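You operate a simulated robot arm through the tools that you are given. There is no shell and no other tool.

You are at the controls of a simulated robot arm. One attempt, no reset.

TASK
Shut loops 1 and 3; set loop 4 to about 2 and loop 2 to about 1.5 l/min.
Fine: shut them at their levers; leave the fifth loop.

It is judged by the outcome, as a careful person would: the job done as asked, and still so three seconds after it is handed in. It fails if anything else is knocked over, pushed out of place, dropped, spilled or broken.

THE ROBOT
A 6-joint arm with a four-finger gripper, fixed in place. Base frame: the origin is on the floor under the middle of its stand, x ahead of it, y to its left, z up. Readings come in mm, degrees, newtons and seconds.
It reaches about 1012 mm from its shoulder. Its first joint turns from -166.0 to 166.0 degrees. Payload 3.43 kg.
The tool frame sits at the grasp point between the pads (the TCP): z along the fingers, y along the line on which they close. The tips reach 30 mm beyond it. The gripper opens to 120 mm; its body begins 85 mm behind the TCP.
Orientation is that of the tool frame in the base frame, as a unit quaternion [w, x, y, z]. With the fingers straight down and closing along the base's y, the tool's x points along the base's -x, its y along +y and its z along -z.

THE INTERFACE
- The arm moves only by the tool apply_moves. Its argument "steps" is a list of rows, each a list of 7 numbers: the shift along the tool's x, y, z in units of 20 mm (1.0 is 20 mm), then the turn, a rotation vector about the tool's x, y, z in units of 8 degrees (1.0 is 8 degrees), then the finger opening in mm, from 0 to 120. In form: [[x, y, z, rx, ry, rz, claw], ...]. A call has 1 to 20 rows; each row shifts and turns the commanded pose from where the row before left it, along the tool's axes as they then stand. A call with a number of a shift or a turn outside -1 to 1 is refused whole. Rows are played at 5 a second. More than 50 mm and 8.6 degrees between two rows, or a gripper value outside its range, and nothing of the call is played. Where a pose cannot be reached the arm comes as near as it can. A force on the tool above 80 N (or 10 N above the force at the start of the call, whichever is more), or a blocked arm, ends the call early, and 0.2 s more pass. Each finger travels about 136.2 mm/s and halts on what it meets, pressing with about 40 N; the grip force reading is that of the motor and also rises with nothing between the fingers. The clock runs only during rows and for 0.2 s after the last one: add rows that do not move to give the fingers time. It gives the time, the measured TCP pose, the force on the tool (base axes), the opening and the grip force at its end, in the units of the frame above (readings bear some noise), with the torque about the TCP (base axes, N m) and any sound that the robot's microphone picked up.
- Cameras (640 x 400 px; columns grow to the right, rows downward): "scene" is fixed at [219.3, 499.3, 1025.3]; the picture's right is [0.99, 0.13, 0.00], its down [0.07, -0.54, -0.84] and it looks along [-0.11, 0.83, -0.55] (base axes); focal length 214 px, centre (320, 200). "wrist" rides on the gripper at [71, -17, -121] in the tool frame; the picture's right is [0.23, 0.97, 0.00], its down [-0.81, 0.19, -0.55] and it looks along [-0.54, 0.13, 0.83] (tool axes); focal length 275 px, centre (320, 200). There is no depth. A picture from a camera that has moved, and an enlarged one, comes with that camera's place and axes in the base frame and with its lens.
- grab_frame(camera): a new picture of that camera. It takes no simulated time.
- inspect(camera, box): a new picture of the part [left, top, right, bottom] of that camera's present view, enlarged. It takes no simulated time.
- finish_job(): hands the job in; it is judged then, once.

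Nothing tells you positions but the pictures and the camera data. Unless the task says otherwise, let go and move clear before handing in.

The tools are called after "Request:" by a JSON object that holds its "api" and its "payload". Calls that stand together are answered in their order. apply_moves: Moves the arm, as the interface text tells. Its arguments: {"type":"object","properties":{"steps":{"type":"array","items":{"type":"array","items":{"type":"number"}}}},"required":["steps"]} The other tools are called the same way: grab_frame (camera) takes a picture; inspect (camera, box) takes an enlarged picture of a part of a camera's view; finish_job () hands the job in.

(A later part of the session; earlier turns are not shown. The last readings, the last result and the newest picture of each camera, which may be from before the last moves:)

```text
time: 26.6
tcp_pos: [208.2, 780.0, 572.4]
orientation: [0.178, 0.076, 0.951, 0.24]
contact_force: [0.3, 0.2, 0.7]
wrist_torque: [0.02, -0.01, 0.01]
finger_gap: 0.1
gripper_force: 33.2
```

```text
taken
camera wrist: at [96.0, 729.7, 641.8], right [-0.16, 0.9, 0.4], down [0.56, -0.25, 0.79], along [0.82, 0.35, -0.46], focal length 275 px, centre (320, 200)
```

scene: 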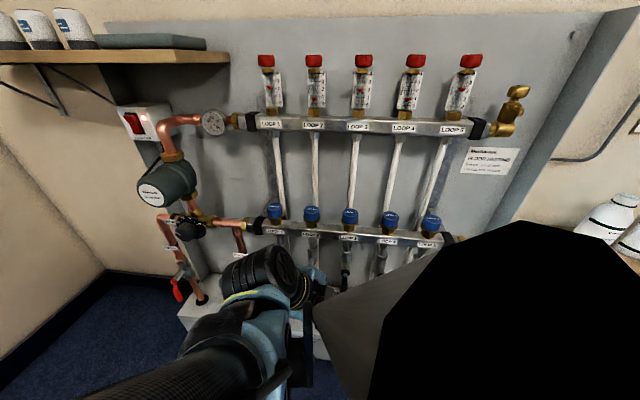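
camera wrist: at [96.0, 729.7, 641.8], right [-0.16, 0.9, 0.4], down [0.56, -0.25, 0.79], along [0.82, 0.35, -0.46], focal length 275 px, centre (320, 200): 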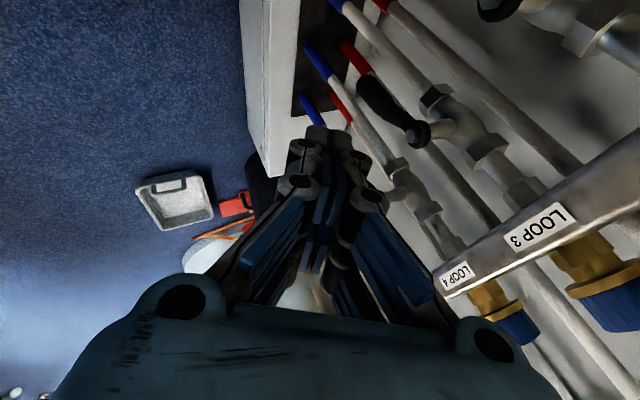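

Request:
{"api": "inspect", "payload": {"camera": "wrist", "box": [280, 40, 520, 200]}}

Request:
{"api": "apply_moves", "payload": {"steps": [[0, 0, 0, -1, 0, 0, 0], [0, 0, 0, -1, 0, 0, 0], [0, 0, 0, -1, 0, 0, 0], [0, 0, 0, -1, 0, 0, 0]]}}

```text
2.50 times, centred on (400, 120) of wrist
camera zoom: at [96.0, 729.7, 641.8], right [-0.16, 0.9, 0.4], down [0.56, -0.25, 0.79], along [0.82, 0.35, -0.46], focal length 688 px, centre (120, 400)
```

zoom: 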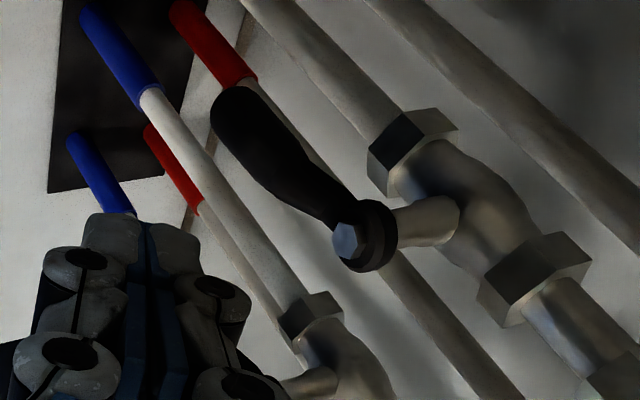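

```text
time: 27.6
tcp_pos: [204.2, 788.4, 578.8]
orientation: [0.192, 0.023, 0.849, 0.492]
contact_force: [-0.2, -1.2, 0.3]
wrist_torque: [0.0, 0.03, 0.02]
finger_gap: 0.0
gripper_force: 33.7
out of reach, approached as far as the arm can: row 4
```

Request:
{"api": "apply_moves", "payload": {"steps": [[0, 0, 0, 0, 0, 1, 0], [0, 0, 0, 0, 0, 1, 0], [0, 0, 0, 0, 0, 1, 0], [0, 0, 0, 0, 0, 1, 0], [0, 0, 0, 0, 0, 1, 0], [0, 0, 0, 0, 0, 1, 0]]}}

```text
time: 29.0
tcp_pos: [203.7, 789.2, 579.1]
orientation: [-0.025, 0.369, 0.765, 0.527]
contact_force: [0.2, -1.0, 0.2]
wrist_torque: [0.04, 0.02, -0.02]
finger_gap: 0.0
gripper_force: 33.6
```

Request:
{"api": "apply_moves", "payload": {"steps": [[0, 0, 0, 0, 0, 1, 0], [0, 0, 0, 0, 0, 1, 0], [0, 0, 0, 0, 0, 1, 0], [0, 0, 0, 0, 0, 1, 0], [0, 0, 0, 0, 0, 1, 0], [0, 0, 0, 0, 0, 1, 40], [0, 0, 0, 0, 0, 1, 40], [0, 0, 0, 0, 0, 0, 40]]}}

Request:
{"api": "grab_frame", "payload": {"camera": "wrist"}}

Request:
{"api": "grab_frame", "payload": {"camera": "scene"}}

```text
time: 30.8
tcp_pos: [204.3, 790.4, 578.2]
orientation: [-0.27, 0.684, 0.503, 0.454]
contact_force: [-0.2, 0.9, -0.5]
wrist_torque: [-0.01, 0.01, 0.02]
finger_gap: 39.9
gripper_force: 0.1
```

```text
taken
camera wrist: at [153.6, 726.5, 694.2], right [0.93, -0.24, 0.29], down [-0.08, -0.88, -0.46], along [0.37, 0.41, -0.84], focal length 275 px, centre (320, 200)
```

wrist: 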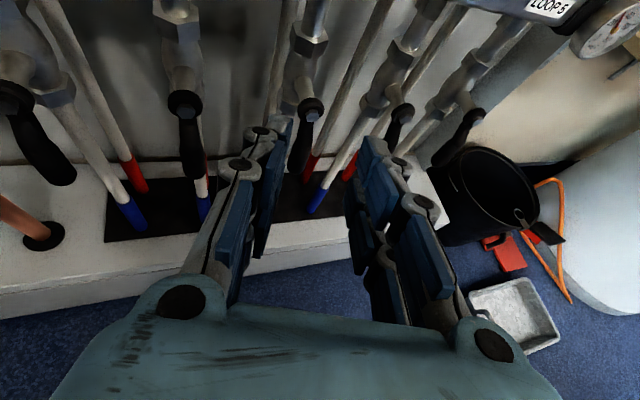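

```text
taken
```

scene: 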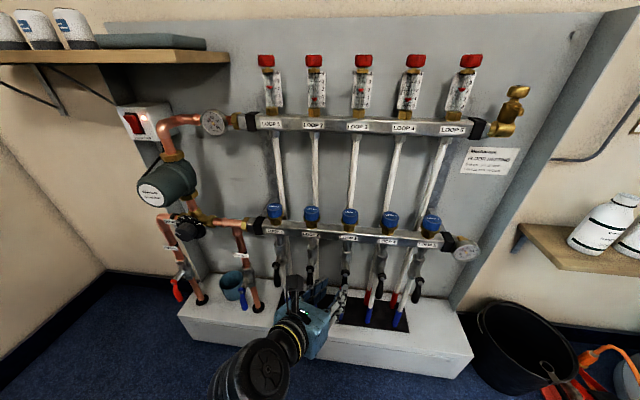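

Request:
{"api": "apply_moves", "payload": {"steps": [[0, 0, 0, 0, 0, 0.7, 44], [-0.67, 0.03, 0.706, 0, 0, 0, 44], [-0.67, 0.03, 0.706, 0, 0, 0, 44], [-0.67, 0.03, 0.706, 0, 0, 0, 44], [-0.67, 0.03, 0.706, 0, 0, 0, 44]]}}

Request:
{"api": "grab_frame", "payload": {"camera": "wrist"}}

Request:
{"api": "inspect", "payload": {"camera": "scene", "box": [240, 200, 440, 340]}}

```text
time: 32.0
tcp_pos: [214.9, 830.5, 517.4]
orientation: [-0.291, 0.708, 0.47, 0.44]
contact_force: [-0.4, 0.2, 0.1]
wrist_torque: [0.0, 0.0, 0.02]
finger_gap: 43.8
gripper_force: 0.2
out of reach, approached as far as the arm can: row 2, 3, 4, 5
```

```text
taken
camera wrist: at [170.3, 766.3, 634.5], right [0.94, -0.28, 0.21], down [-0.16, -0.86, -0.48], along [0.32, 0.42, -0.85], focal length 275 px, centre (320, 200)
```

wrist: 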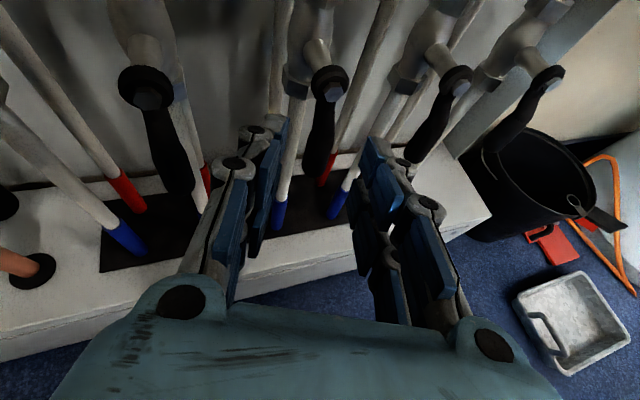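

```text
2.86 times, centred on (340, 270) of scene
camera zoom: at [219.3, 499.3, 1025.3], right [0.99, 0.13, 0.0], down [0.07, -0.54, -0.84], along [-0.11, 0.83, -0.55], focal length 613 px, centre (263, 0)
```

zoom: 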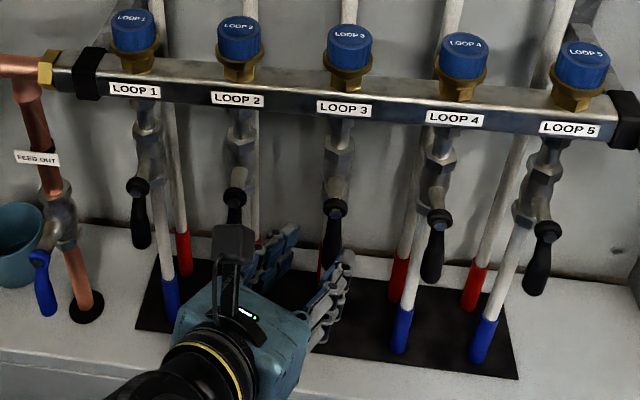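

Request:
{"api": "apply_moves", "payload": {"steps": [[0, 0, 0, 0, -1, 0, 44], [0, 0, 0, 0, -0.25, 0, 44], [-0.1, 0, 0.7, 0, 0, 0, 44], [-0.1, 0, 0.7, 0, 0, 0, 44]]}}

Request:
{"api": "grab_frame", "payload": {"camera": "wrist"}}

Request:
{"api": "inspect", "payload": {"camera": "scene", "box": [280, 210, 400, 330]}}

```text
time: 33.0
tcp_pos: [222.0, 848.2, 498.4]
orientation: [-0.249, 0.743, 0.494, 0.376]
contact_force: [0.9, 0.4, -0.2]
wrist_torque: [0.0, -0.02, -0.05]
finger_gap: 43.9
gripper_force: 0.1
```

```text
taken
camera wrist: at [186.0, 804.0, 626.4], right [0.95, -0.25, 0.19], down [-0.18, -0.93, -0.33], along [0.26, 0.28, -0.93], focal length 275 px, centre (320, 200)
```

wrist: 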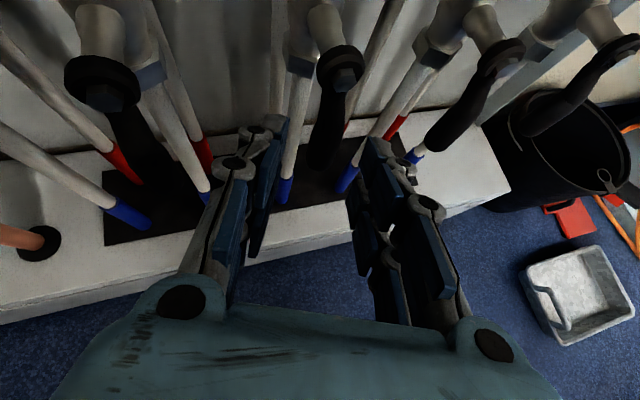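

```text
3.33 times, centred on (340, 270) of scene
camera zoom: at [219.3, 499.3, 1025.3], right [0.99, 0.13, 0.0], down [0.07, -0.54, -0.84], along [-0.11, 0.83, -0.55], focal length 715 px, centre (253, -33)
```

zoom: 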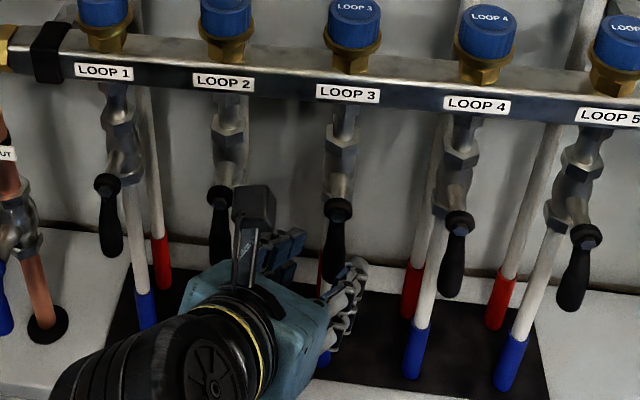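

Request:
{"api": "apply_moves", "payload": {"steps": [[-0.1, 0, 0.75, 0, 0, 0, 44], [-0.15, 0, 0.75, 0, 0, 0, 44]]}}

Request:
{"api": "grab_frame", "payload": {"camera": "wrist"}}

Request:
{"api": "inspect", "payload": {"camera": "scene", "box": [280, 210, 400, 330]}}

```text
time: 33.6
tcp_pos: [228.8, 869.0, 477.1]
orientation: [-0.249, 0.743, 0.493, 0.377]
contact_force: [-0.2, 0.2, -0.5]
wrist_torque: [0.0, 0.01, 0.03]
finger_gap: 44.2
gripper_force: 0.2
```

```text
taken
camera wrist: at [193.6, 824.6, 604.6], right [0.95, -0.25, 0.19], down [-0.18, -0.93, -0.33], along [0.26, 0.28, -0.93], focal length 275 px, centre (320, 200)
```

wrist: 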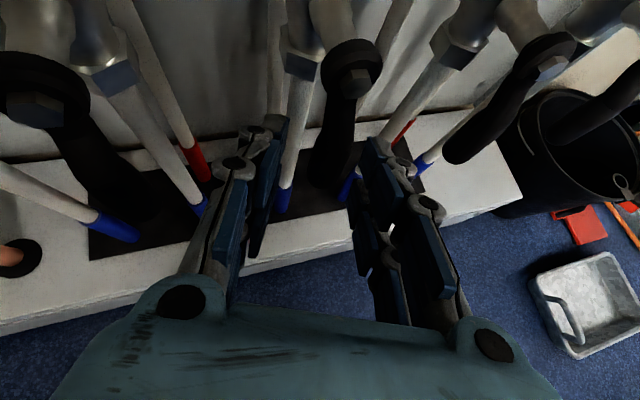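

```text
3.33 times, centred on (340, 270) of scene
camera zoom: at [219.3, 499.3, 1025.3], right [0.99, 0.13, 0.0], down [0.07, -0.54, -0.84], along [-0.11, 0.83, -0.55], focal length 715 px, centre (253, -33)
```

zoom: 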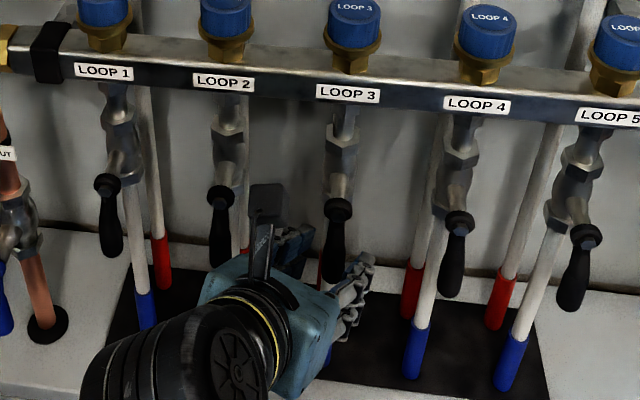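

Request:
{"api": "apply_moves", "payload": {"steps": [[0.092, 0.368, 0.125, 0, 0, 0, 44], [0.092, 0.368, 0.125, 0, 0, 0, 44]]}}

Request:
{"api": "apply_moves", "payload": {"steps": [[0.092, 0.368, 0.125, 0, 0, 0, 44]]}}

Request:
{"api": "grab_frame", "payload": {"camera": "wrist"}}

Request:
{"api": "inspect", "payload": {"camera": "scene", "box": [280, 210, 400, 330]}}

```text
time: 34.2
tcp_pos: [245.3, 869.6, 475.7]
orientation: [-0.249, 0.743, 0.493, 0.377]
contact_force: [-0.6, -1.1, -0.9]
wrist_torque: [0.02, -0.02, 0.01]
finger_gap: 43.8
gripper_force: 0.0
```

```text
time: 34.6
tcp_pos: [251.4, 869.2, 474.5]
orientation: [-0.249, 0.743, 0.495, 0.376]
contact_force: [-19.5, -4.5, -7.2]
wrist_torque: [-0.13, -0.32, 0.53]
finger_gap: 53.7
gripper_force: 8.5
```

```text
taken
camera wrist: at [216.1, 824.6, 603.7], right [0.95, -0.25, 0.19], down [-0.18, -0.93, -0.33], along [0.25, 0.28, -0.93], focal length 275 px, centre (320, 200)
```

wrist: 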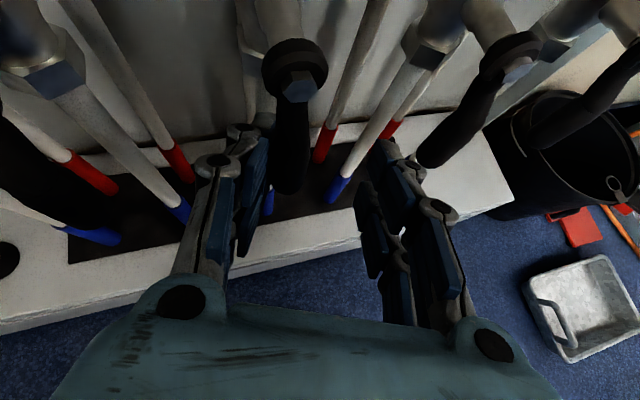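

```text
3.33 times, centred on (340, 270) of scene
camera zoom: at [219.3, 499.3, 1025.3], right [0.99, 0.13, 0.0], down [0.07, -0.54, -0.84], along [-0.11, 0.83, -0.55], focal length 715 px, centre (253, -33)
```

zoom: 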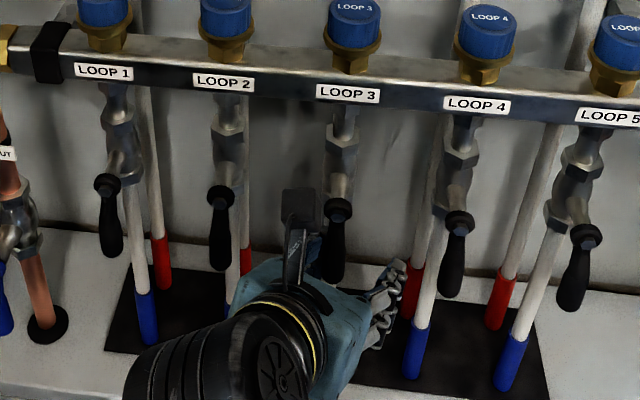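

Request:
{"api": "apply_moves", "payload": {"steps": [[-0.092, -0.368, -0.125, 0, 0, 0, 44], [-0.092, -0.368, -0.125, 0, 0, 0, 44], [-0.092, -0.368, -0.125, 0, 0, 0, 44], [0, 0, -1, 0, 0, 0, 44], [0, 0, -1, 0, 0, 0, 44], [0, 0, -1, 0, 0, 0, 44], [0, 0, -1, 0, 0, 0, 44], [0, 0, 0, 0, 0, 0, 0], [0, 0, 0, 0, 0, 0, 0]]}}

Request:
{"api": "grab_frame", "payload": {"camera": "wrist"}}

Request:
{"api": "inspect", "payload": {"camera": "scene", "box": [220, 210, 420, 330]}}

```text
time: 36.6
tcp_pos: [203.5, 810.1, 524.6]
orientation: [-0.25, 0.743, 0.494, 0.375]
contact_force: [0.3, 0.4, -0.2]
wrist_torque: [0.0, 0.01, -0.02]
finger_gap: 0.0
gripper_force: 33.6
```

```text
taken
camera wrist: at [169.0, 765.5, 653.5], right [0.95, -0.25, 0.19], down [-0.18, -0.93, -0.33], along [0.26, 0.28, -0.93], focal length 275 px, centre (320, 200)
```

wrist: 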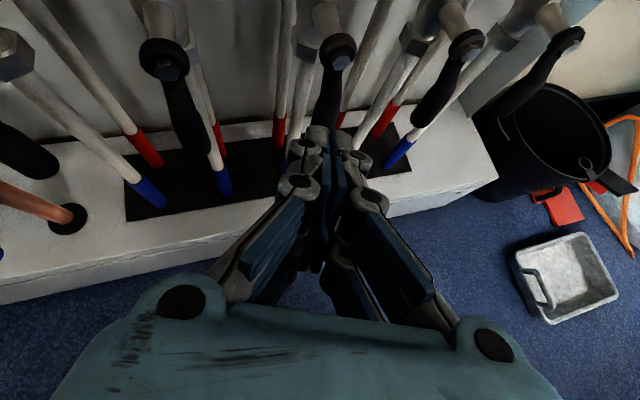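

```text
3.20 times, centred on (320, 270) of scene
camera zoom: at [219.3, 499.3, 1025.3], right [0.99, 0.13, 0.0], down [0.07, -0.54, -0.84], along [-0.11, 0.83, -0.55], focal length 686 px, centre (320, -24)
```

zoom: 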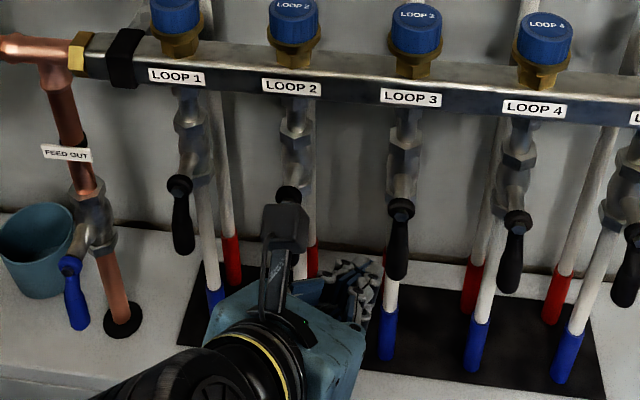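

Request:
{"api": "apply_moves", "payload": {"steps": [[-0.03, 0.663, 0.437, 0, 0, 0, 0], [-0.03, 0.663, 0.437, 0, 0, 0, 0], [-0.03, 0.663, 0.437, 0, 0, 0, 0], [0, 0, 1, 0, 0, 0, 0], [0, 0, 1, 0, 0, 0, 0]]}}

Request:
{"api": "grab_frame", "payload": {"camera": "wrist"}}

Request:
{"api": "inspect", "payload": {"camera": "scene", "box": [260, 210, 460, 330]}}

```text
time: 37.8
tcp_pos: [260.4, 842.0, 483.4]
orientation: [-0.249, 0.743, 0.493, 0.377]
contact_force: [-0.4, -0.4, -0.6]
wrist_torque: [-0.02, -0.01, -0.02]
finger_gap: 0.2
gripper_force: 33.0
```

```text
taken
camera wrist: at [224.0, 797.0, 612.5], right [0.95, -0.25, 0.19], down [-0.18, -0.93, -0.33], along [0.26, 0.28, -0.93], focal length 275 px, centre (320, 200)
```

wrist: 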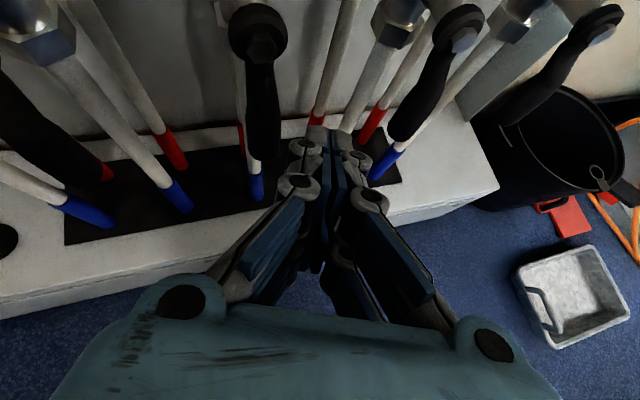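

```text
3.20 times, centred on (360, 270) of scene
camera zoom: at [219.3, 499.3, 1025.3], right [0.99, 0.13, 0.0], down [0.07, -0.54, -0.84], along [-0.11, 0.83, -0.55], focal length 686 px, centre (192, -24)
```

zoom: 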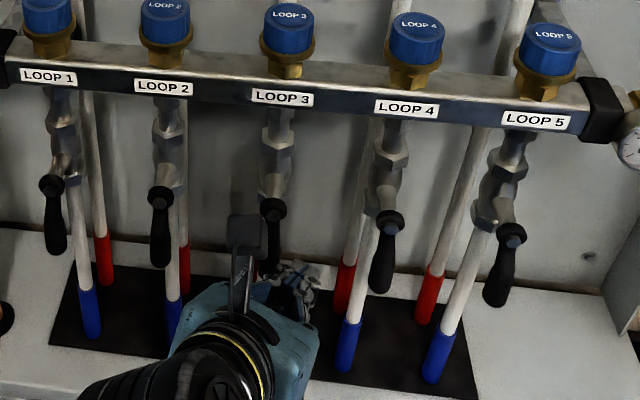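

Request:
{"api": "apply_moves", "payload": {"steps": [[0, 0, 0.9, 0, 0, 0, 0], [0, 0, 0.9, 0, 0, 0, 0], [-0.092, -0.368, -0.125, 0, 0, 0, 0]]}}

Request:
{"api": "apply_moves", "payload": {"steps": [[-0.069, -0.276, -0.094, 0, 0, 0, 0]]}}

Request:
{"api": "apply_moves", "payload": {"steps": [[-0.069, -0.276, -0.094, 0, 0, 0, 0]]}}

Request:
{"api": "grab_frame", "payload": {"camera": "wrist"}}

```text
time: 38.6
tcp_pos: [263.0, 867.1, 462.6]
orientation: [-0.249, 0.743, 0.494, 0.376]
contact_force: [-0.2, -0.4, 1.0]
wrist_torque: [-0.03, 0.01, -0.03]
finger_gap: 0.3
gripper_force: 33.2
```

```text
time: 39.0
tcp_pos: [258.9, 867.7, 462.2]
orientation: [-0.249, 0.743, 0.494, 0.376]
contact_force: [2.2, -2.1, -2.4]
wrist_torque: [-0.04, 0.03, 0.02]
finger_gap: 0.0
gripper_force: 33.6
```

```text
time: 39.4
tcp_pos: [251.8, 868.6, 462.7]
orientation: [-0.25, 0.743, 0.494, 0.377]
contact_force: [3.0, -9.0, -3.4]
wrist_torque: [0.1, 0.01, 0.1]
finger_gap: 0.0
gripper_force: 33.5
```

```text
taken
camera wrist: at [216.5, 823.9, 591.0], right [0.95, -0.25, 0.19], down [-0.18, -0.93, -0.33], along [0.26, 0.28, -0.93], focal length 275 px, centre (320, 200)
```

wrist: 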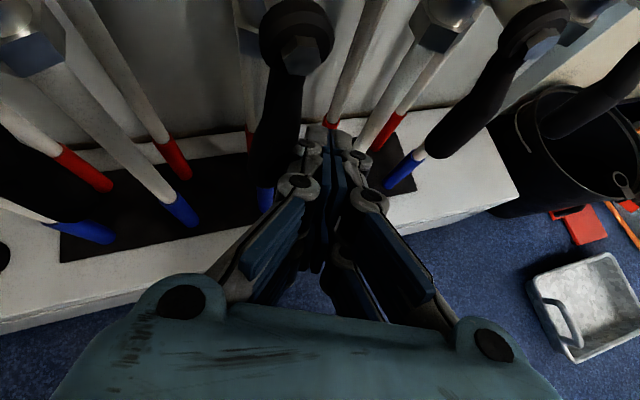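

Request:
{"api": "inspect", "payload": {"camera": "scene", "box": [280, 210, 400, 330]}}

Request:
{"api": "inspect", "payload": {"camera": "wrist", "box": [200, 0, 400, 200]}}

```text
3.33 times, centred on (340, 270) of scene
camera zoom: at [219.3, 499.3, 1025.3], right [0.99, 0.13, 0.0], down [0.07, -0.54, -0.84], along [-0.11, 0.83, -0.55], focal length 715 px, centre (253, -33)
```

zoom: 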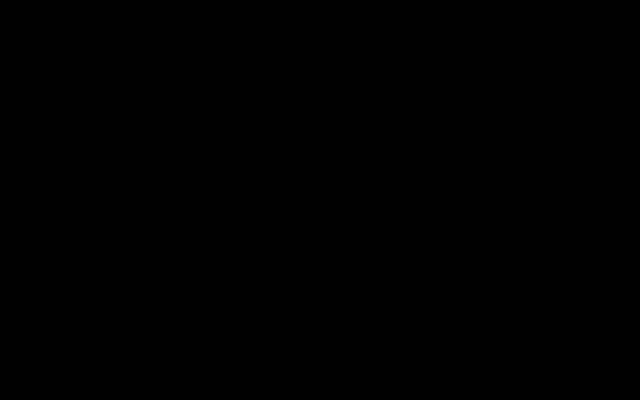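

```text
2.00 times, centred on (300, 100) of wrist
camera zoom: at [216.5, 823.9, 591.0], right [0.95, -0.25, 0.19], down [-0.18, -0.93, -0.33], along [0.26, 0.28, -0.93], focal length 551 px, centre (360, 400)
```

zoom: 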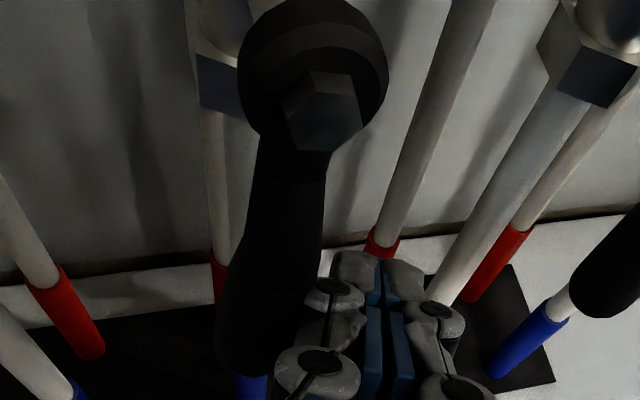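

Request:
{"api": "apply_moves", "payload": {"steps": [[-0.276, -0.46, -0.038, 0, 0, 0, 0], [-0.236, -0.46, -0.068, 0, 0, 0, 0], [0, -0.322, -0.169, 0, 0, 0, 0]]}}

Request:
{"api": "grab_frame", "payload": {"camera": "wrist"}}

```text
time: 40.2
tcp_pos: [225.9, 868.6, 458.0]
orientation: [-0.249, 0.743, 0.494, 0.376]
contact_force: [1.6, -0.9, 1.0]
wrist_torque: [0.0, 0.07, -0.07]
finger_gap: 0.1
gripper_force: 33.4
```

```text
taken
camera wrist: at [190.3, 824.3, 586.3], right [0.95, -0.25, 0.19], down [-0.18, -0.93, -0.33], along [0.26, 0.28, -0.93], focal length 275 px, centre (320, 200)
```

wrist: 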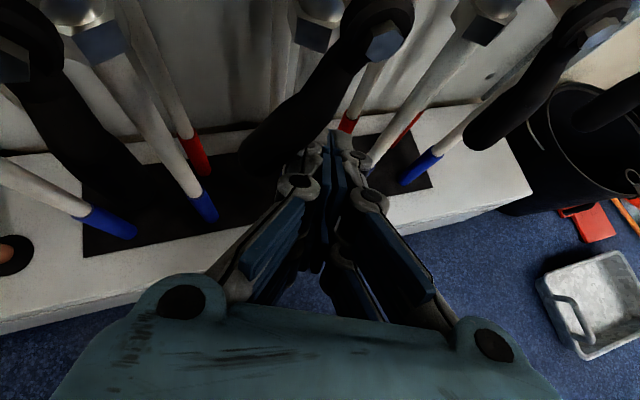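

Lever 3 swings freely toward −x (it was blocked toward +x), so −x is the shutting direction. I continue the arc.

Request:
{"api": "apply_moves", "payload": {"steps": [[0.052, -0.276, -0.183, 0, 0, 0, 0], [0.092, -0.276, -0.212, 0, 0, 0, 0], [0.144, -0.23, -0.226, 0, 0, 0, 0], [0.196, -0.184, -0.24, 0, 0, 0, 0]]}}

Request:
{"api": "grab_frame", "payload": {"camera": "wrist"}}

```text
time: 41.2
tcp_pos: [205.2, 869.1, 474.6]
orientation: [-0.25, 0.743, 0.495, 0.376]
contact_force: [-0.6, -0.2, -1.3]
wrist_torque: [-0.03, 0.0, -0.01]
finger_gap: 0.3
gripper_force: 33.4
```

```text
taken
camera wrist: at [169.7, 824.1, 603.8], right [0.95, -0.25, 0.19], down [-0.18, -0.93, -0.33], along [0.26, 0.28, -0.93], focal length 275 px, centre (320, 200)
```

wrist: 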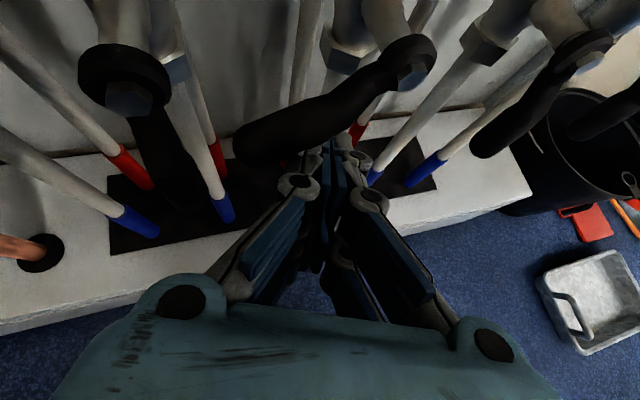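

Request:
{"api": "apply_moves", "payload": {"steps": [[0.236, -0.184, -0.27, 0, 0, 0, 0], [0.219, -0.092, -0.209, 0, 0, 0, 0], [0.219, -0.092, -0.209, 0, 0, 0, 0]]}}

Request:
{"api": "grab_frame", "payload": {"camera": "wrist"}}

```text
time: 42.0
tcp_pos: [196.8, 868.4, 493.8]
orientation: [-0.25, 0.743, 0.494, 0.376]
contact_force: [2.1, 0.4, -1.1]
wrist_torque: [0.02, 0.02, 0.01]
finger_gap: 0.1
gripper_force: 33.5
```

```text
taken
camera wrist: at [161.4, 823.9, 622.3], right [0.95, -0.25, 0.19], down [-0.18, -0.93, -0.33], along [0.26, 0.28, -0.93], focal length 275 px, centre (320, 200)
```

wrist: 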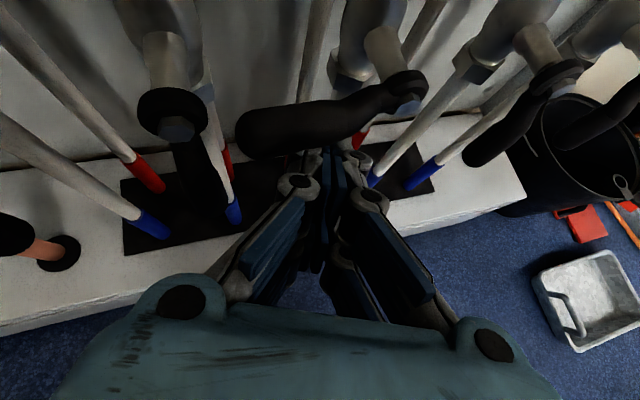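

Request:
{"api": "apply_moves", "payload": {"steps": [[0.121, 0, -0.089, 0, 0, 0, 0], [0.121, 0, -0.089, 0, 0, 0, 0]]}}

Request:
{"api": "apply_moves", "payload": {"steps": [[0.121, 0, -0.089, 0, 0, 0, 0]]}}

Request:
{"api": "inspect", "payload": {"camera": "wrist", "box": [200, 20, 480, 200]}}

```text
time: 42.6
tcp_pos: [197.0, 867.8, 497.0]
orientation: [-0.249, 0.744, 0.494, 0.376]
contact_force: [-6.2, -8.0, -46.5]
wrist_torque: [-0.6, -0.41, 0.12]
finger_gap: 0.0
gripper_force: 33.7
```

```text
time: 43.0
tcp_pos: [194.8, 865.9, 498.1]
orientation: [-0.241, 0.746, 0.493, 0.378]
contact_force: [37.1, -9.1, -59.8]
wrist_torque: [-0.82, 0.34, -0.52]
finger_gap: 0.1
gripper_force: 33.3
stopped in row 1: the force on the tool passed its limit at 86 N (the readings are from after the stop); the commanded pose is now the measured one
```

```text
2.22 times, centred on (340, 110) of wrist
camera zoom: at [158.3, 823.8, 627.0], right [0.95, -0.26, 0.2], down [-0.19, -0.93, -0.32], along [0.27, 0.26, -0.93], focal length 612 px, centre (276, 400)
```

zoom: 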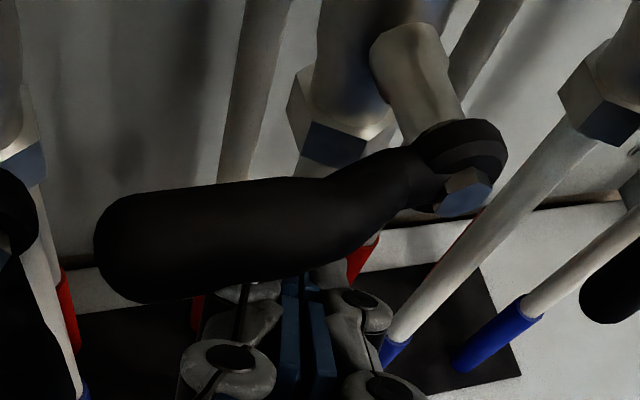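

Request:
{"api": "apply_moves", "payload": {"steps": [[-0.6, 0, 0.445, 0, 0, 0, 0], [-0.4, 0, 0, 0, 0, 0, 0], [0, 0, -1, 0, 0, 0, 0], [0, 0, -1, 0, 0, 0, 0], [0, 0, -1, 0, 0, 0, 0], [0, 0, -1, 0, 0, 0, 0]]}}

Request:
{"api": "grab_frame", "payload": {"camera": "wrist"}}

Request:
{"api": "grab_frame", "payload": {"camera": "scene"}}

```text
time: 44.4
tcp_pos: [164.0, 800.7, 528.1]
orientation: [-0.245, 0.742, 0.495, 0.38]
contact_force: [-0.2, 0.4, 0.0]
wrist_torque: [0.03, 0.02, -0.02]
finger_gap: 0.0
gripper_force: 33.6
```

```text
taken
camera wrist: at [127.0, 758.0, 657.6], right [0.95, -0.25, 0.2], down [-0.18, -0.93, -0.32], along [0.27, 0.27, -0.93], focal length 275 px, centre (320, 200)
```

wrist: 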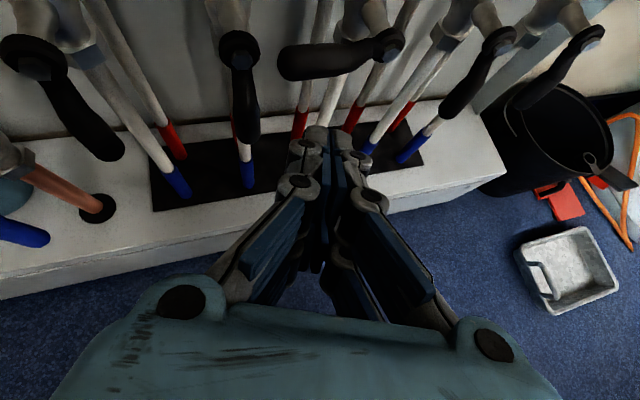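

```text
taken
```

scene: 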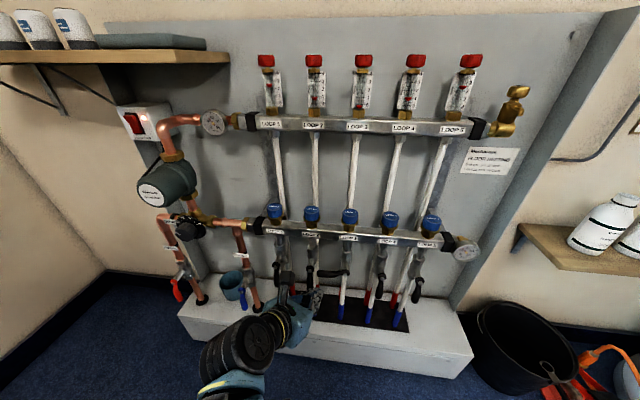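

Loop 3's lever now lies horizontal. I check the flow meters to confirm the effect.

Request:
{"api": "inspect", "payload": {"camera": "scene", "box": [240, 40, 360, 140]}}

Request:
{"api": "inspect", "payload": {"camera": "scene", "box": [370, 40, 490, 140]}}

Request:
{"api": "inspect", "payload": {"camera": "scene", "box": [260, 210, 440, 310]}}

```text
4.00 times, centred on (300, 90) of scene
camera zoom: at [219.3, 499.3, 1025.3], right [0.99, 0.13, 0.0], down [0.07, -0.54, -0.84], along [-0.11, 0.83, -0.55], focal length 858 px, centre (400, 640)
```

zoom: 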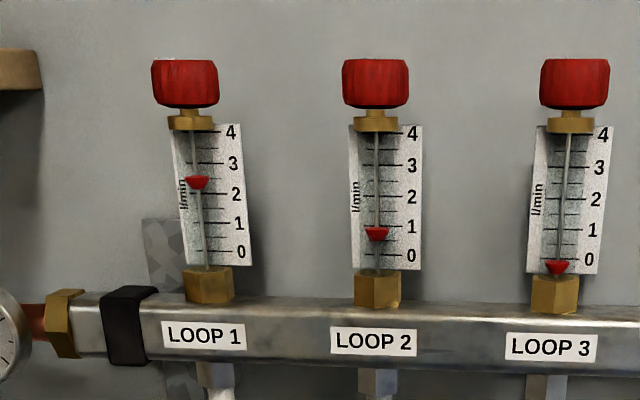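

```text
4.00 times, centred on (430, 90) of scene
camera zoom: at [219.3, 499.3, 1025.3], right [0.99, 0.13, 0.0], down [0.07, -0.54, -0.84], along [-0.11, 0.83, -0.55], focal length 858 px, centre (-120, 640)
```

zoom: 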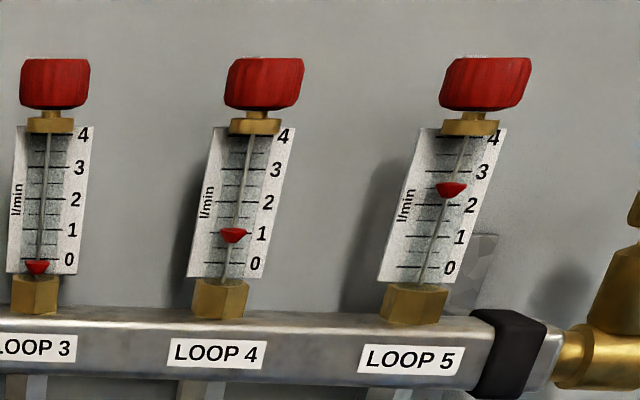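

```text
3.56 times, centred on (350, 260) of scene
camera zoom: at [219.3, 499.3, 1025.3], right [0.99, 0.13, 0.0], down [0.07, -0.54, -0.84], along [-0.11, 0.83, -0.55], focal length 763 px, centre (213, -13)
```

zoom: 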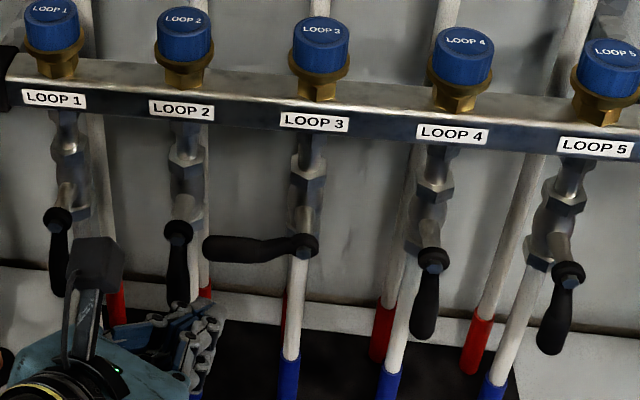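

Request:
{"api": "apply_moves", "payload": {"steps": [[-0.313, -0.915, -0.16, 0, 0, 0, 0], [-0.313, -0.915, -0.16, 0, 0, 0, 0], [-0.313, -0.915, -0.16, 0, 0, 0, 0], [-0.313, -0.915, -0.16, 0, 0, 0, 0], [-0.313, -0.915, -0.16, 0, 0, 0, 0], [-0.313, -0.915, -0.16, 0, 0, 0, 0]]}}

Request:
{"api": "grab_frame", "payload": {"camera": "wrist"}}

Request:
{"api": "grab_frame", "payload": {"camera": "scene"}}

```text
time: 45.8
tcp_pos: [47.3, 809.7, 508.0]
orientation: [-0.245, 0.742, 0.496, 0.379]
contact_force: [0.0, -0.4, -0.5]
wrist_torque: [0.01, -0.02, -0.01]
finger_gap: 0.0
gripper_force: 33.3
```

```text
taken
camera wrist: at [10.6, 766.6, 636.7], right [0.95, -0.25, 0.2], down [-0.18, -0.93, -0.32], along [0.27, 0.27, -0.93], focal length 275 px, centre (320, 200)
```

wrist: 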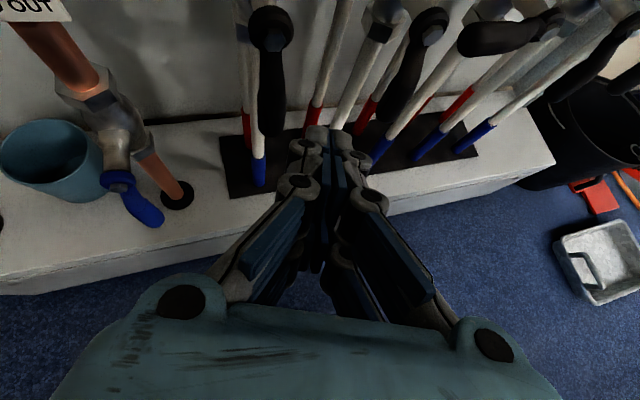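

```text
taken
```

scene: 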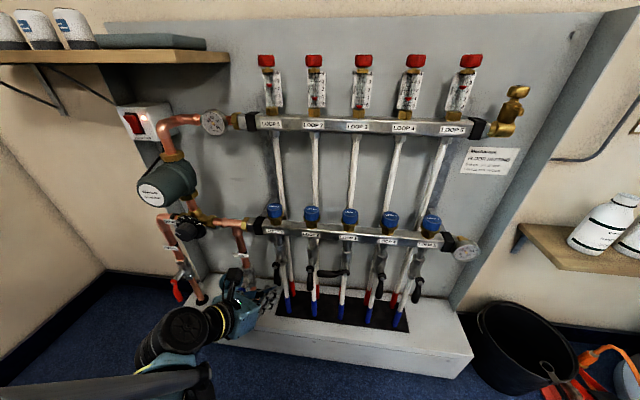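

Request:
{"api": "apply_moves", "payload": {"steps": [[0, 0, 1, 0, 0, 0, 0], [0, 0, 1, 0, 0, 0, 0], [0, 0, 0.95, 0, 0, 0, 0], [0, 0, 0.95, 0, 0, 0, 0]]}}

Request:
{"api": "grab_frame", "payload": {"camera": "wrist"}}

```text
time: 46.8
tcp_pos: [72.6, 869.4, 461.2]
orientation: [-0.246, 0.742, 0.496, 0.379]
contact_force: [0.1, -1.7, 1.1]
wrist_torque: [0.0, -0.02, 0.0]
finger_gap: 0.1
gripper_force: 33.4
```

```text
taken
camera wrist: at [35.9, 824.9, 590.5], right [0.95, -0.25, 0.2], down [-0.18, -0.93, -0.32], along [0.27, 0.27, -0.93], focal length 275 px, centre (320, 200)
```

wrist: 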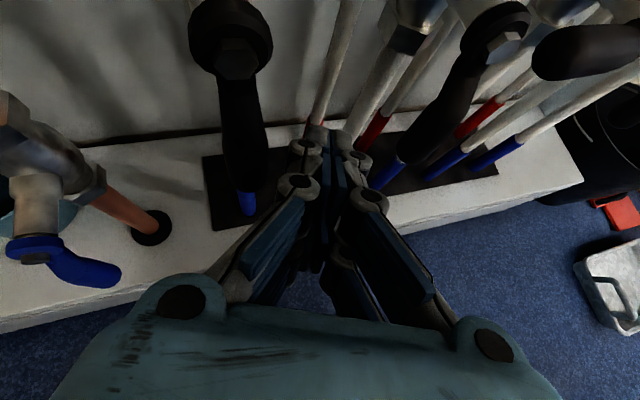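

Request:
{"api": "apply_moves", "payload": {"steps": [[-0.092, -0.368, -0.125, 0, 0, 0, 0], [-0.092, -0.368, -0.125, 0, 0, 0, 0], [-0.058, -0.23, -0.078, 0, 0, 0, 0], [-0.276, -0.46, -0.038, 0, 0, 0, 0], [-0.236, -0.46, -0.068, 0, 0, 0, 0], [0, -0.322, -0.169, 0, 0, 0, 0]]}}

Request:
{"api": "grab_frame", "payload": {"camera": "wrist"}}

```text
time: 48.2
tcp_pos: [24.7, 869.7, 457.5]
orientation: [-0.244, 0.743, 0.495, 0.38]
contact_force: [1.2, -2.2, 0.1]
wrist_torque: [0.06, 0.0, -0.02]
finger_gap: 0.0
gripper_force: 33.5
```

```text
taken
camera wrist: at [-11.9, 825.2, 585.8], right [0.95, -0.25, 0.2], down [-0.18, -0.93, -0.32], along [0.26, 0.27, -0.93], focal length 275 px, centre (320, 200)
```

wrist: 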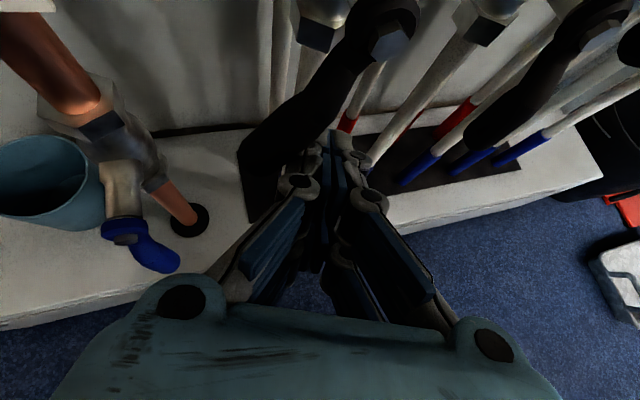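

Request:
{"api": "apply_moves", "payload": {"steps": [[0.052, -0.276, -0.183, 0, 0, 0, 0], [0.092, -0.276, -0.212, 0, 0, 0, 0], [0.144, -0.23, -0.226, 0, 0, 0, 0], [0.196, -0.184, -0.24, 0, 0, 0, 0]]}}

Request:
{"api": "apply_moves", "payload": {"steps": [[0.236, -0.184, -0.27, 0, 0, 0, 0], [0.219, -0.092, -0.209, 0, 0, 0, 0], [0.219, -0.092, -0.209, 0, 0, 0, 0]]}}

Request:
{"api": "grab_frame", "payload": {"camera": "wrist"}}

```text
time: 49.2
tcp_pos: [5.1, 868.8, 473.7]
orientation: [-0.246, 0.742, 0.495, 0.38]
contact_force: [0.5, -3.9, -2.1]
wrist_torque: [0.03, 0.04, 0.06]
finger_gap: 0.0
gripper_force: 33.6
```

```text
time: 50.0
tcp_pos: [-4.5, 868.5, 493.8]
orientation: [-0.244, 0.743, 0.495, 0.379]
contact_force: [0.0, -2.2, -1.7]
wrist_torque: [0.02, 0.01, 0.03]
finger_gap: 0.0
gripper_force: 33.4
```

```text
taken
camera wrist: at [-40.7, 825.4, 622.2], right [0.95, -0.25, 0.2], down [-0.18, -0.93, -0.32], along [0.27, 0.27, -0.93], focal length 275 px, centre (320, 200)
```

wrist: 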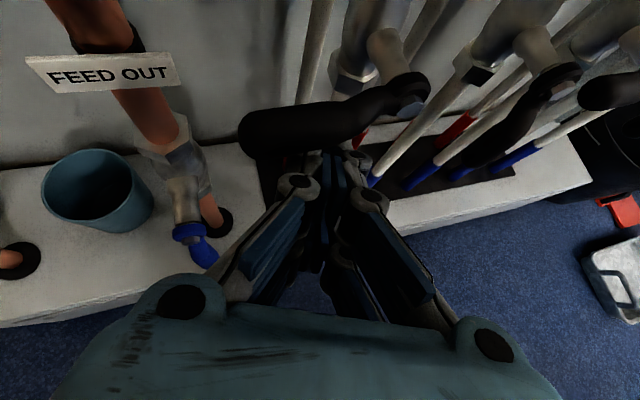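

Request:
{"api": "apply_moves", "payload": {"steps": [[0.08, 0, -0.059, 0, 0, 0, 0]]}}

Request:
{"api": "apply_moves", "payload": {"steps": [[0.06, 0, -0.045, 0, 0, 0, 0]]}}

Request:
{"api": "grab_frame", "payload": {"camera": "wrist"}}

```text
time: 50.4
tcp_pos: [-4.6, 869.5, 495.4]
orientation: [-0.244, 0.743, 0.494, 0.38]
contact_force: [-1.0, -0.4, -1.4]
wrist_torque: [0.01, -0.02, 0.01]
finger_gap: 0.0
gripper_force: 33.4
```

```text
time: 50.8
tcp_pos: [-5.1, 868.1, 496.8]
orientation: [-0.244, 0.743, 0.495, 0.379]
contact_force: [0.5, -1.1, -13.9]
wrist_torque: [-0.17, -0.08, -0.02]
finger_gap: 0.0
gripper_force: 33.2
```

```text
taken
camera wrist: at [-41.0, 825.5, 624.5], right [0.95, -0.25, 0.2], down [-0.18, -0.93, -0.32], along [0.27, 0.27, -0.93], focal length 275 px, centre (320, 200)
```

wrist: 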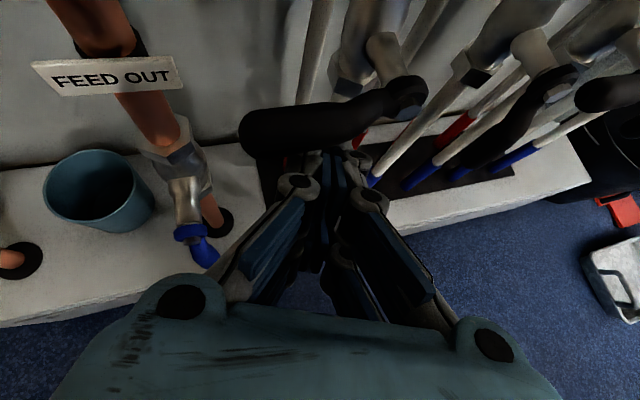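

Request:
{"api": "apply_moves", "payload": {"steps": [[0.05, 0, -0.037, 0, 0, 0, 0]]}}

Request:
{"api": "apply_moves", "payload": {"steps": [[-0.6, 0, 0.445, 0, 0, 0, 0], [-0.4, 0, 0, 0, 0, 0, 0], [0, 0, -1, 0, 0, 0, 0], [0, 0, -1, 0, 0, 0, 0], [0, 0, -1, 0, 0, 0, 0], [0, 0, -1, 0, 0, 0, 0], [0, 0, -1, 0, 0, 0, 0]]}}

Request:
{"api": "inspect", "payload": {"camera": "scene", "box": [220, 210, 440, 310]}}

Request:
{"api": "inspect", "payload": {"camera": "scene", "box": [240, 40, 360, 140]}}

Request:
{"api": "inspect", "payload": {"camera": "scene", "box": [370, 40, 490, 140]}}

```text
time: 51.2
tcp_pos: [-4.3, 869.9, 495.9]
orientation: [-0.244, 0.743, 0.495, 0.379]
contact_force: [2.3, -9.5, -29.9]
wrist_torque: [-0.19, -0.16, 0.07]
finger_gap: 0.0
gripper_force: 33.6
```

```text
time: 52.8
tcp_pos: [-36.8, 789.7, 535.8]
orientation: [-0.244, 0.742, 0.494, 0.38]
contact_force: [-0.7, -0.1, 0.3]
wrist_torque: [0.01, -0.02, -0.01]
finger_gap: 0.2
gripper_force: 33.4
```

```text
2.91 times, centred on (330, 260) of scene
camera zoom: at [219.3, 499.3, 1025.3], right [0.99, 0.13, 0.0], down [0.07, -0.54, -0.84], along [-0.11, 0.83, -0.55], focal length 624 px, centre (291, 26)
```

zoom: 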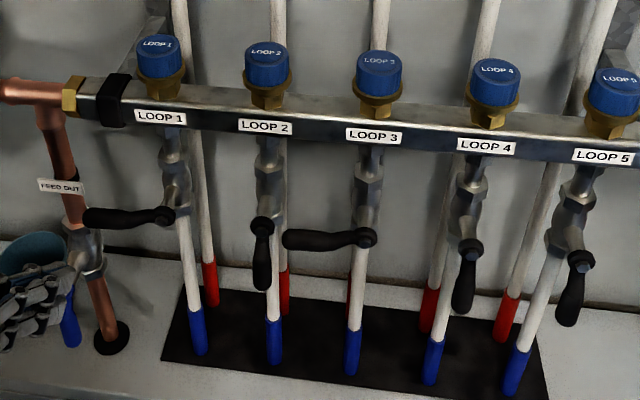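

```text
4.00 times, centred on (300, 90) of scene
camera zoom: at [219.3, 499.3, 1025.3], right [0.99, 0.13, 0.0], down [0.07, -0.54, -0.84], along [-0.11, 0.83, -0.55], focal length 858 px, centre (400, 640)
```

zoom: 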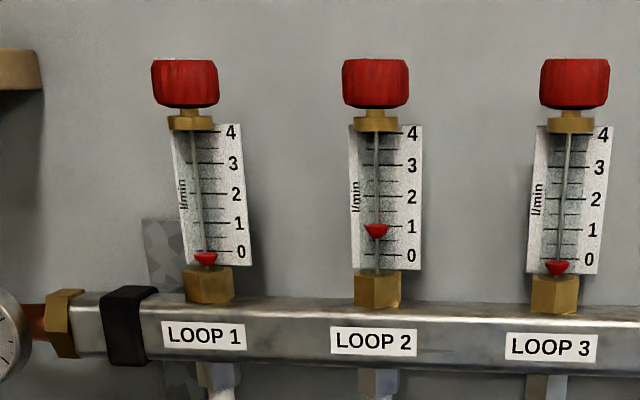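

```text
4.00 times, centred on (430, 90) of scene
camera zoom: at [219.3, 499.3, 1025.3], right [0.99, 0.13, 0.0], down [0.07, -0.54, -0.84], along [-0.11, 0.83, -0.55], focal length 858 px, centre (-120, 640)
```

zoom: 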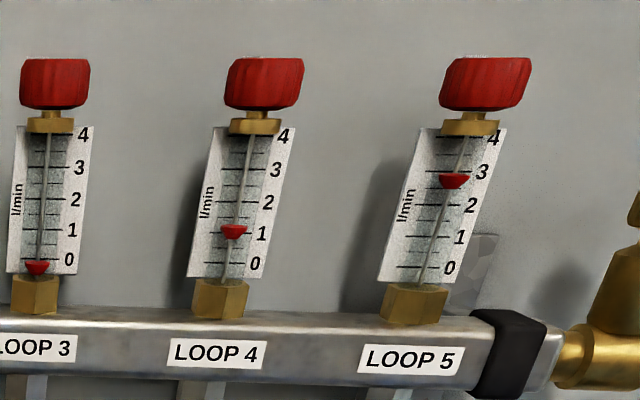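

Loops 1 and 3 both read zero with their levers across. Next I raise the gripper toward the red flow-setting caps of loops 2 and 4, staying clear of the rails.

Request:
{"api": "apply_moves", "payload": {"steps": [[0.852, 0.184, -0.529, 0, 0, 0, 0], [0.852, 0.184, -0.529, 0, 0, 0, 0], [0.852, 0.184, -0.529, 0, 0, 0, 0], [0.852, 0.184, -0.529, 0, 0, 0, 0], [0.852, 0.184, -0.529, 0, 0, 0, 0], [0.852, 0.184, -0.529, 0, 0, 0, 0], [0.852, 0.184, -0.529, 0, 0, 0, 0], [0.852, 0.184, -0.529, 0, 0, 0, 0], [0.852, 0.184, -0.529, 0, 0, 0, 0], [0.852, 0.184, -0.529, 0, 0, 0, 0], [0.852, 0.184, -0.529, 0, 0, 0, 0], [0.852, 0.184, -0.529, 0, 0, 0, 0], [0.852, 0.184, -0.529, 0, 0, 0, 0]]}}

Request:
{"api": "grab_frame", "payload": {"camera": "wrist"}}

Request:
{"api": "grab_frame", "payload": {"camera": "scene"}}

```text
time: 55.6
tcp_pos: [12.0, 791.1, 796.4]
orientation: [-0.245, 0.742, 0.495, 0.38]
contact_force: [-0.2, 0.0, -0.1]
wrist_torque: [0.01, 0.0, 0.01]
finger_gap: 0.0
gripper_force: 32.8
```

```text
taken
camera wrist: at [-25.7, 748.0, 924.5], right [0.95, -0.25, 0.2], down [-0.18, -0.93, -0.32], along [0.27, 0.27, -0.93], focal length 275 px, centre (320, 200)
```

wrist: 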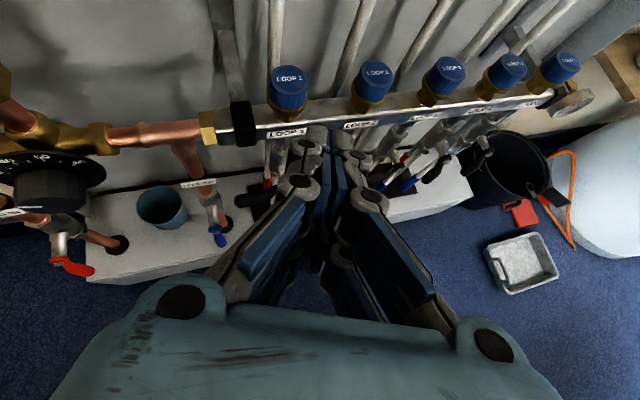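

```text
taken
```

scene: 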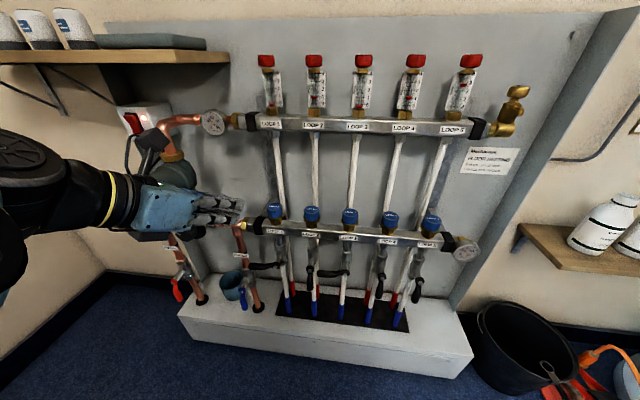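

Request:
{"api": "apply_moves", "payload": {"steps": [[0.867, 0.13, -0.475, 0, 0, 0, 0], [0.867, 0.13, -0.475, 0, 0, 0, 0], [0.867, 0.13, -0.475, 0, 0, 0, 0], [0.867, 0.13, -0.475, 0, 0, 0, 0], [0.867, 0.13, -0.475, 0, 0, 0, 0], [0.867, 0.13, -0.475, 0, 0, 0, 0], [0.867, 0.13, -0.475, 0, 0, 0, 0], [0.867, 0.13, -0.475, 0, 0, 0, 0], [0.867, 0.13, -0.475, 0, 0, 0, 0], [0.867, 0.13, -0.475, 0, 0, 0, 0], [0.867, 0.13, -0.475, -0.806, 0, 0.592, 0], [0.867, 0.13, -0.475, -0.806, 0, 0.592, 50], [0.867, 0.13, -0.475, -0.806, 0, 0.592, 50], [0.867, 0.13, -0.475, 0, 0, 0, 50]]}}

Request:
{"api": "grab_frame", "payload": {"camera": "wrist"}}

Request:
{"api": "grab_frame", "payload": {"camera": "scene"}}

```text
time: 58.6
tcp_pos: [56.2, 809.1, 1070.7]
orientation: [-0.162, 0.828, 0.328, 0.425]
contact_force: [0.0, -0.5, 0.4]
wrist_torque: [-0.01, 0.0, 0.03]
finger_gap: 50.3
gripper_force: 0.2
```

```text
taken
camera wrist: at [4.1, 784.0, 1198.8], right [0.76, -0.62, 0.2], down [-0.54, -0.77, -0.33], along [0.36, 0.14, -0.92], focal length 275 px, centre (320, 200)
```

wrist: 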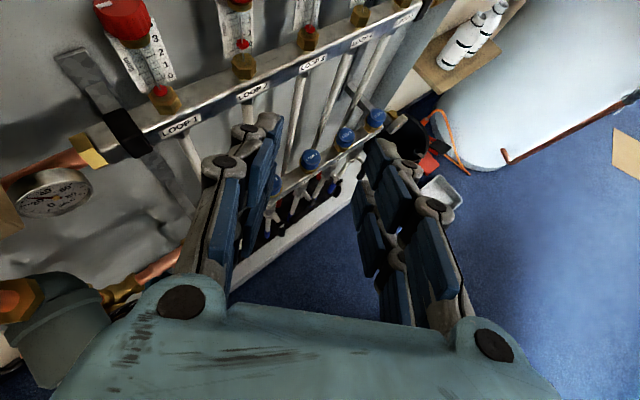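

```text
taken
```

scene: 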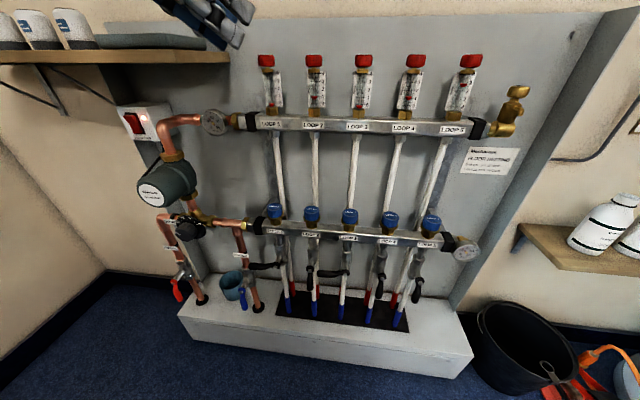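

Request:
{"api": "inspect", "payload": {"camera": "scene", "box": [0, 0, 260, 130]}}

Request:
{"api": "inspect", "payload": {"camera": "wrist", "box": [0, 0, 320, 160]}}

```text
2.46 times, centred on (130, 65) of scene
camera zoom: at [219.3, 499.3, 1025.3], right [0.99, 0.13, 0.0], down [0.07, -0.54, -0.84], along [-0.11, 0.83, -0.55], focal length 528 px, centre (788, 532)
```

zoom: 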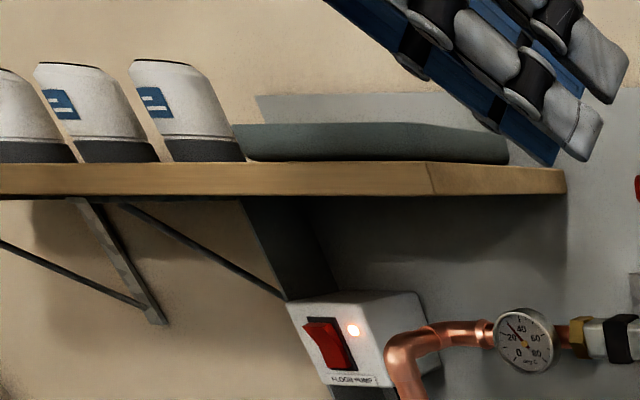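

```text
2.00 times, centred on (160, 80) of wrist
camera zoom: at [4.1, 784.0, 1198.8], right [0.76, -0.62, 0.2], down [-0.54, -0.77, -0.33], along [0.36, 0.14, -0.92], focal length 551 px, centre (640, 440)
```

zoom: 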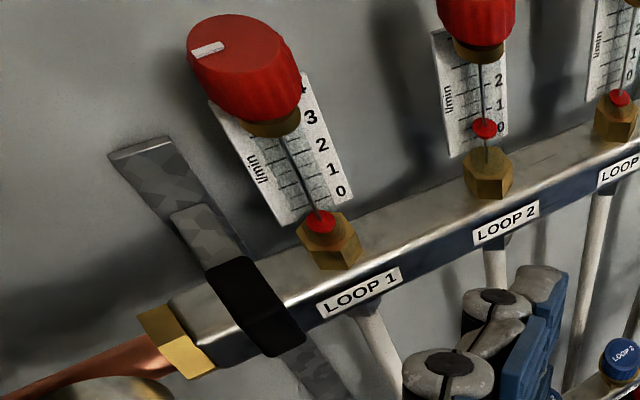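

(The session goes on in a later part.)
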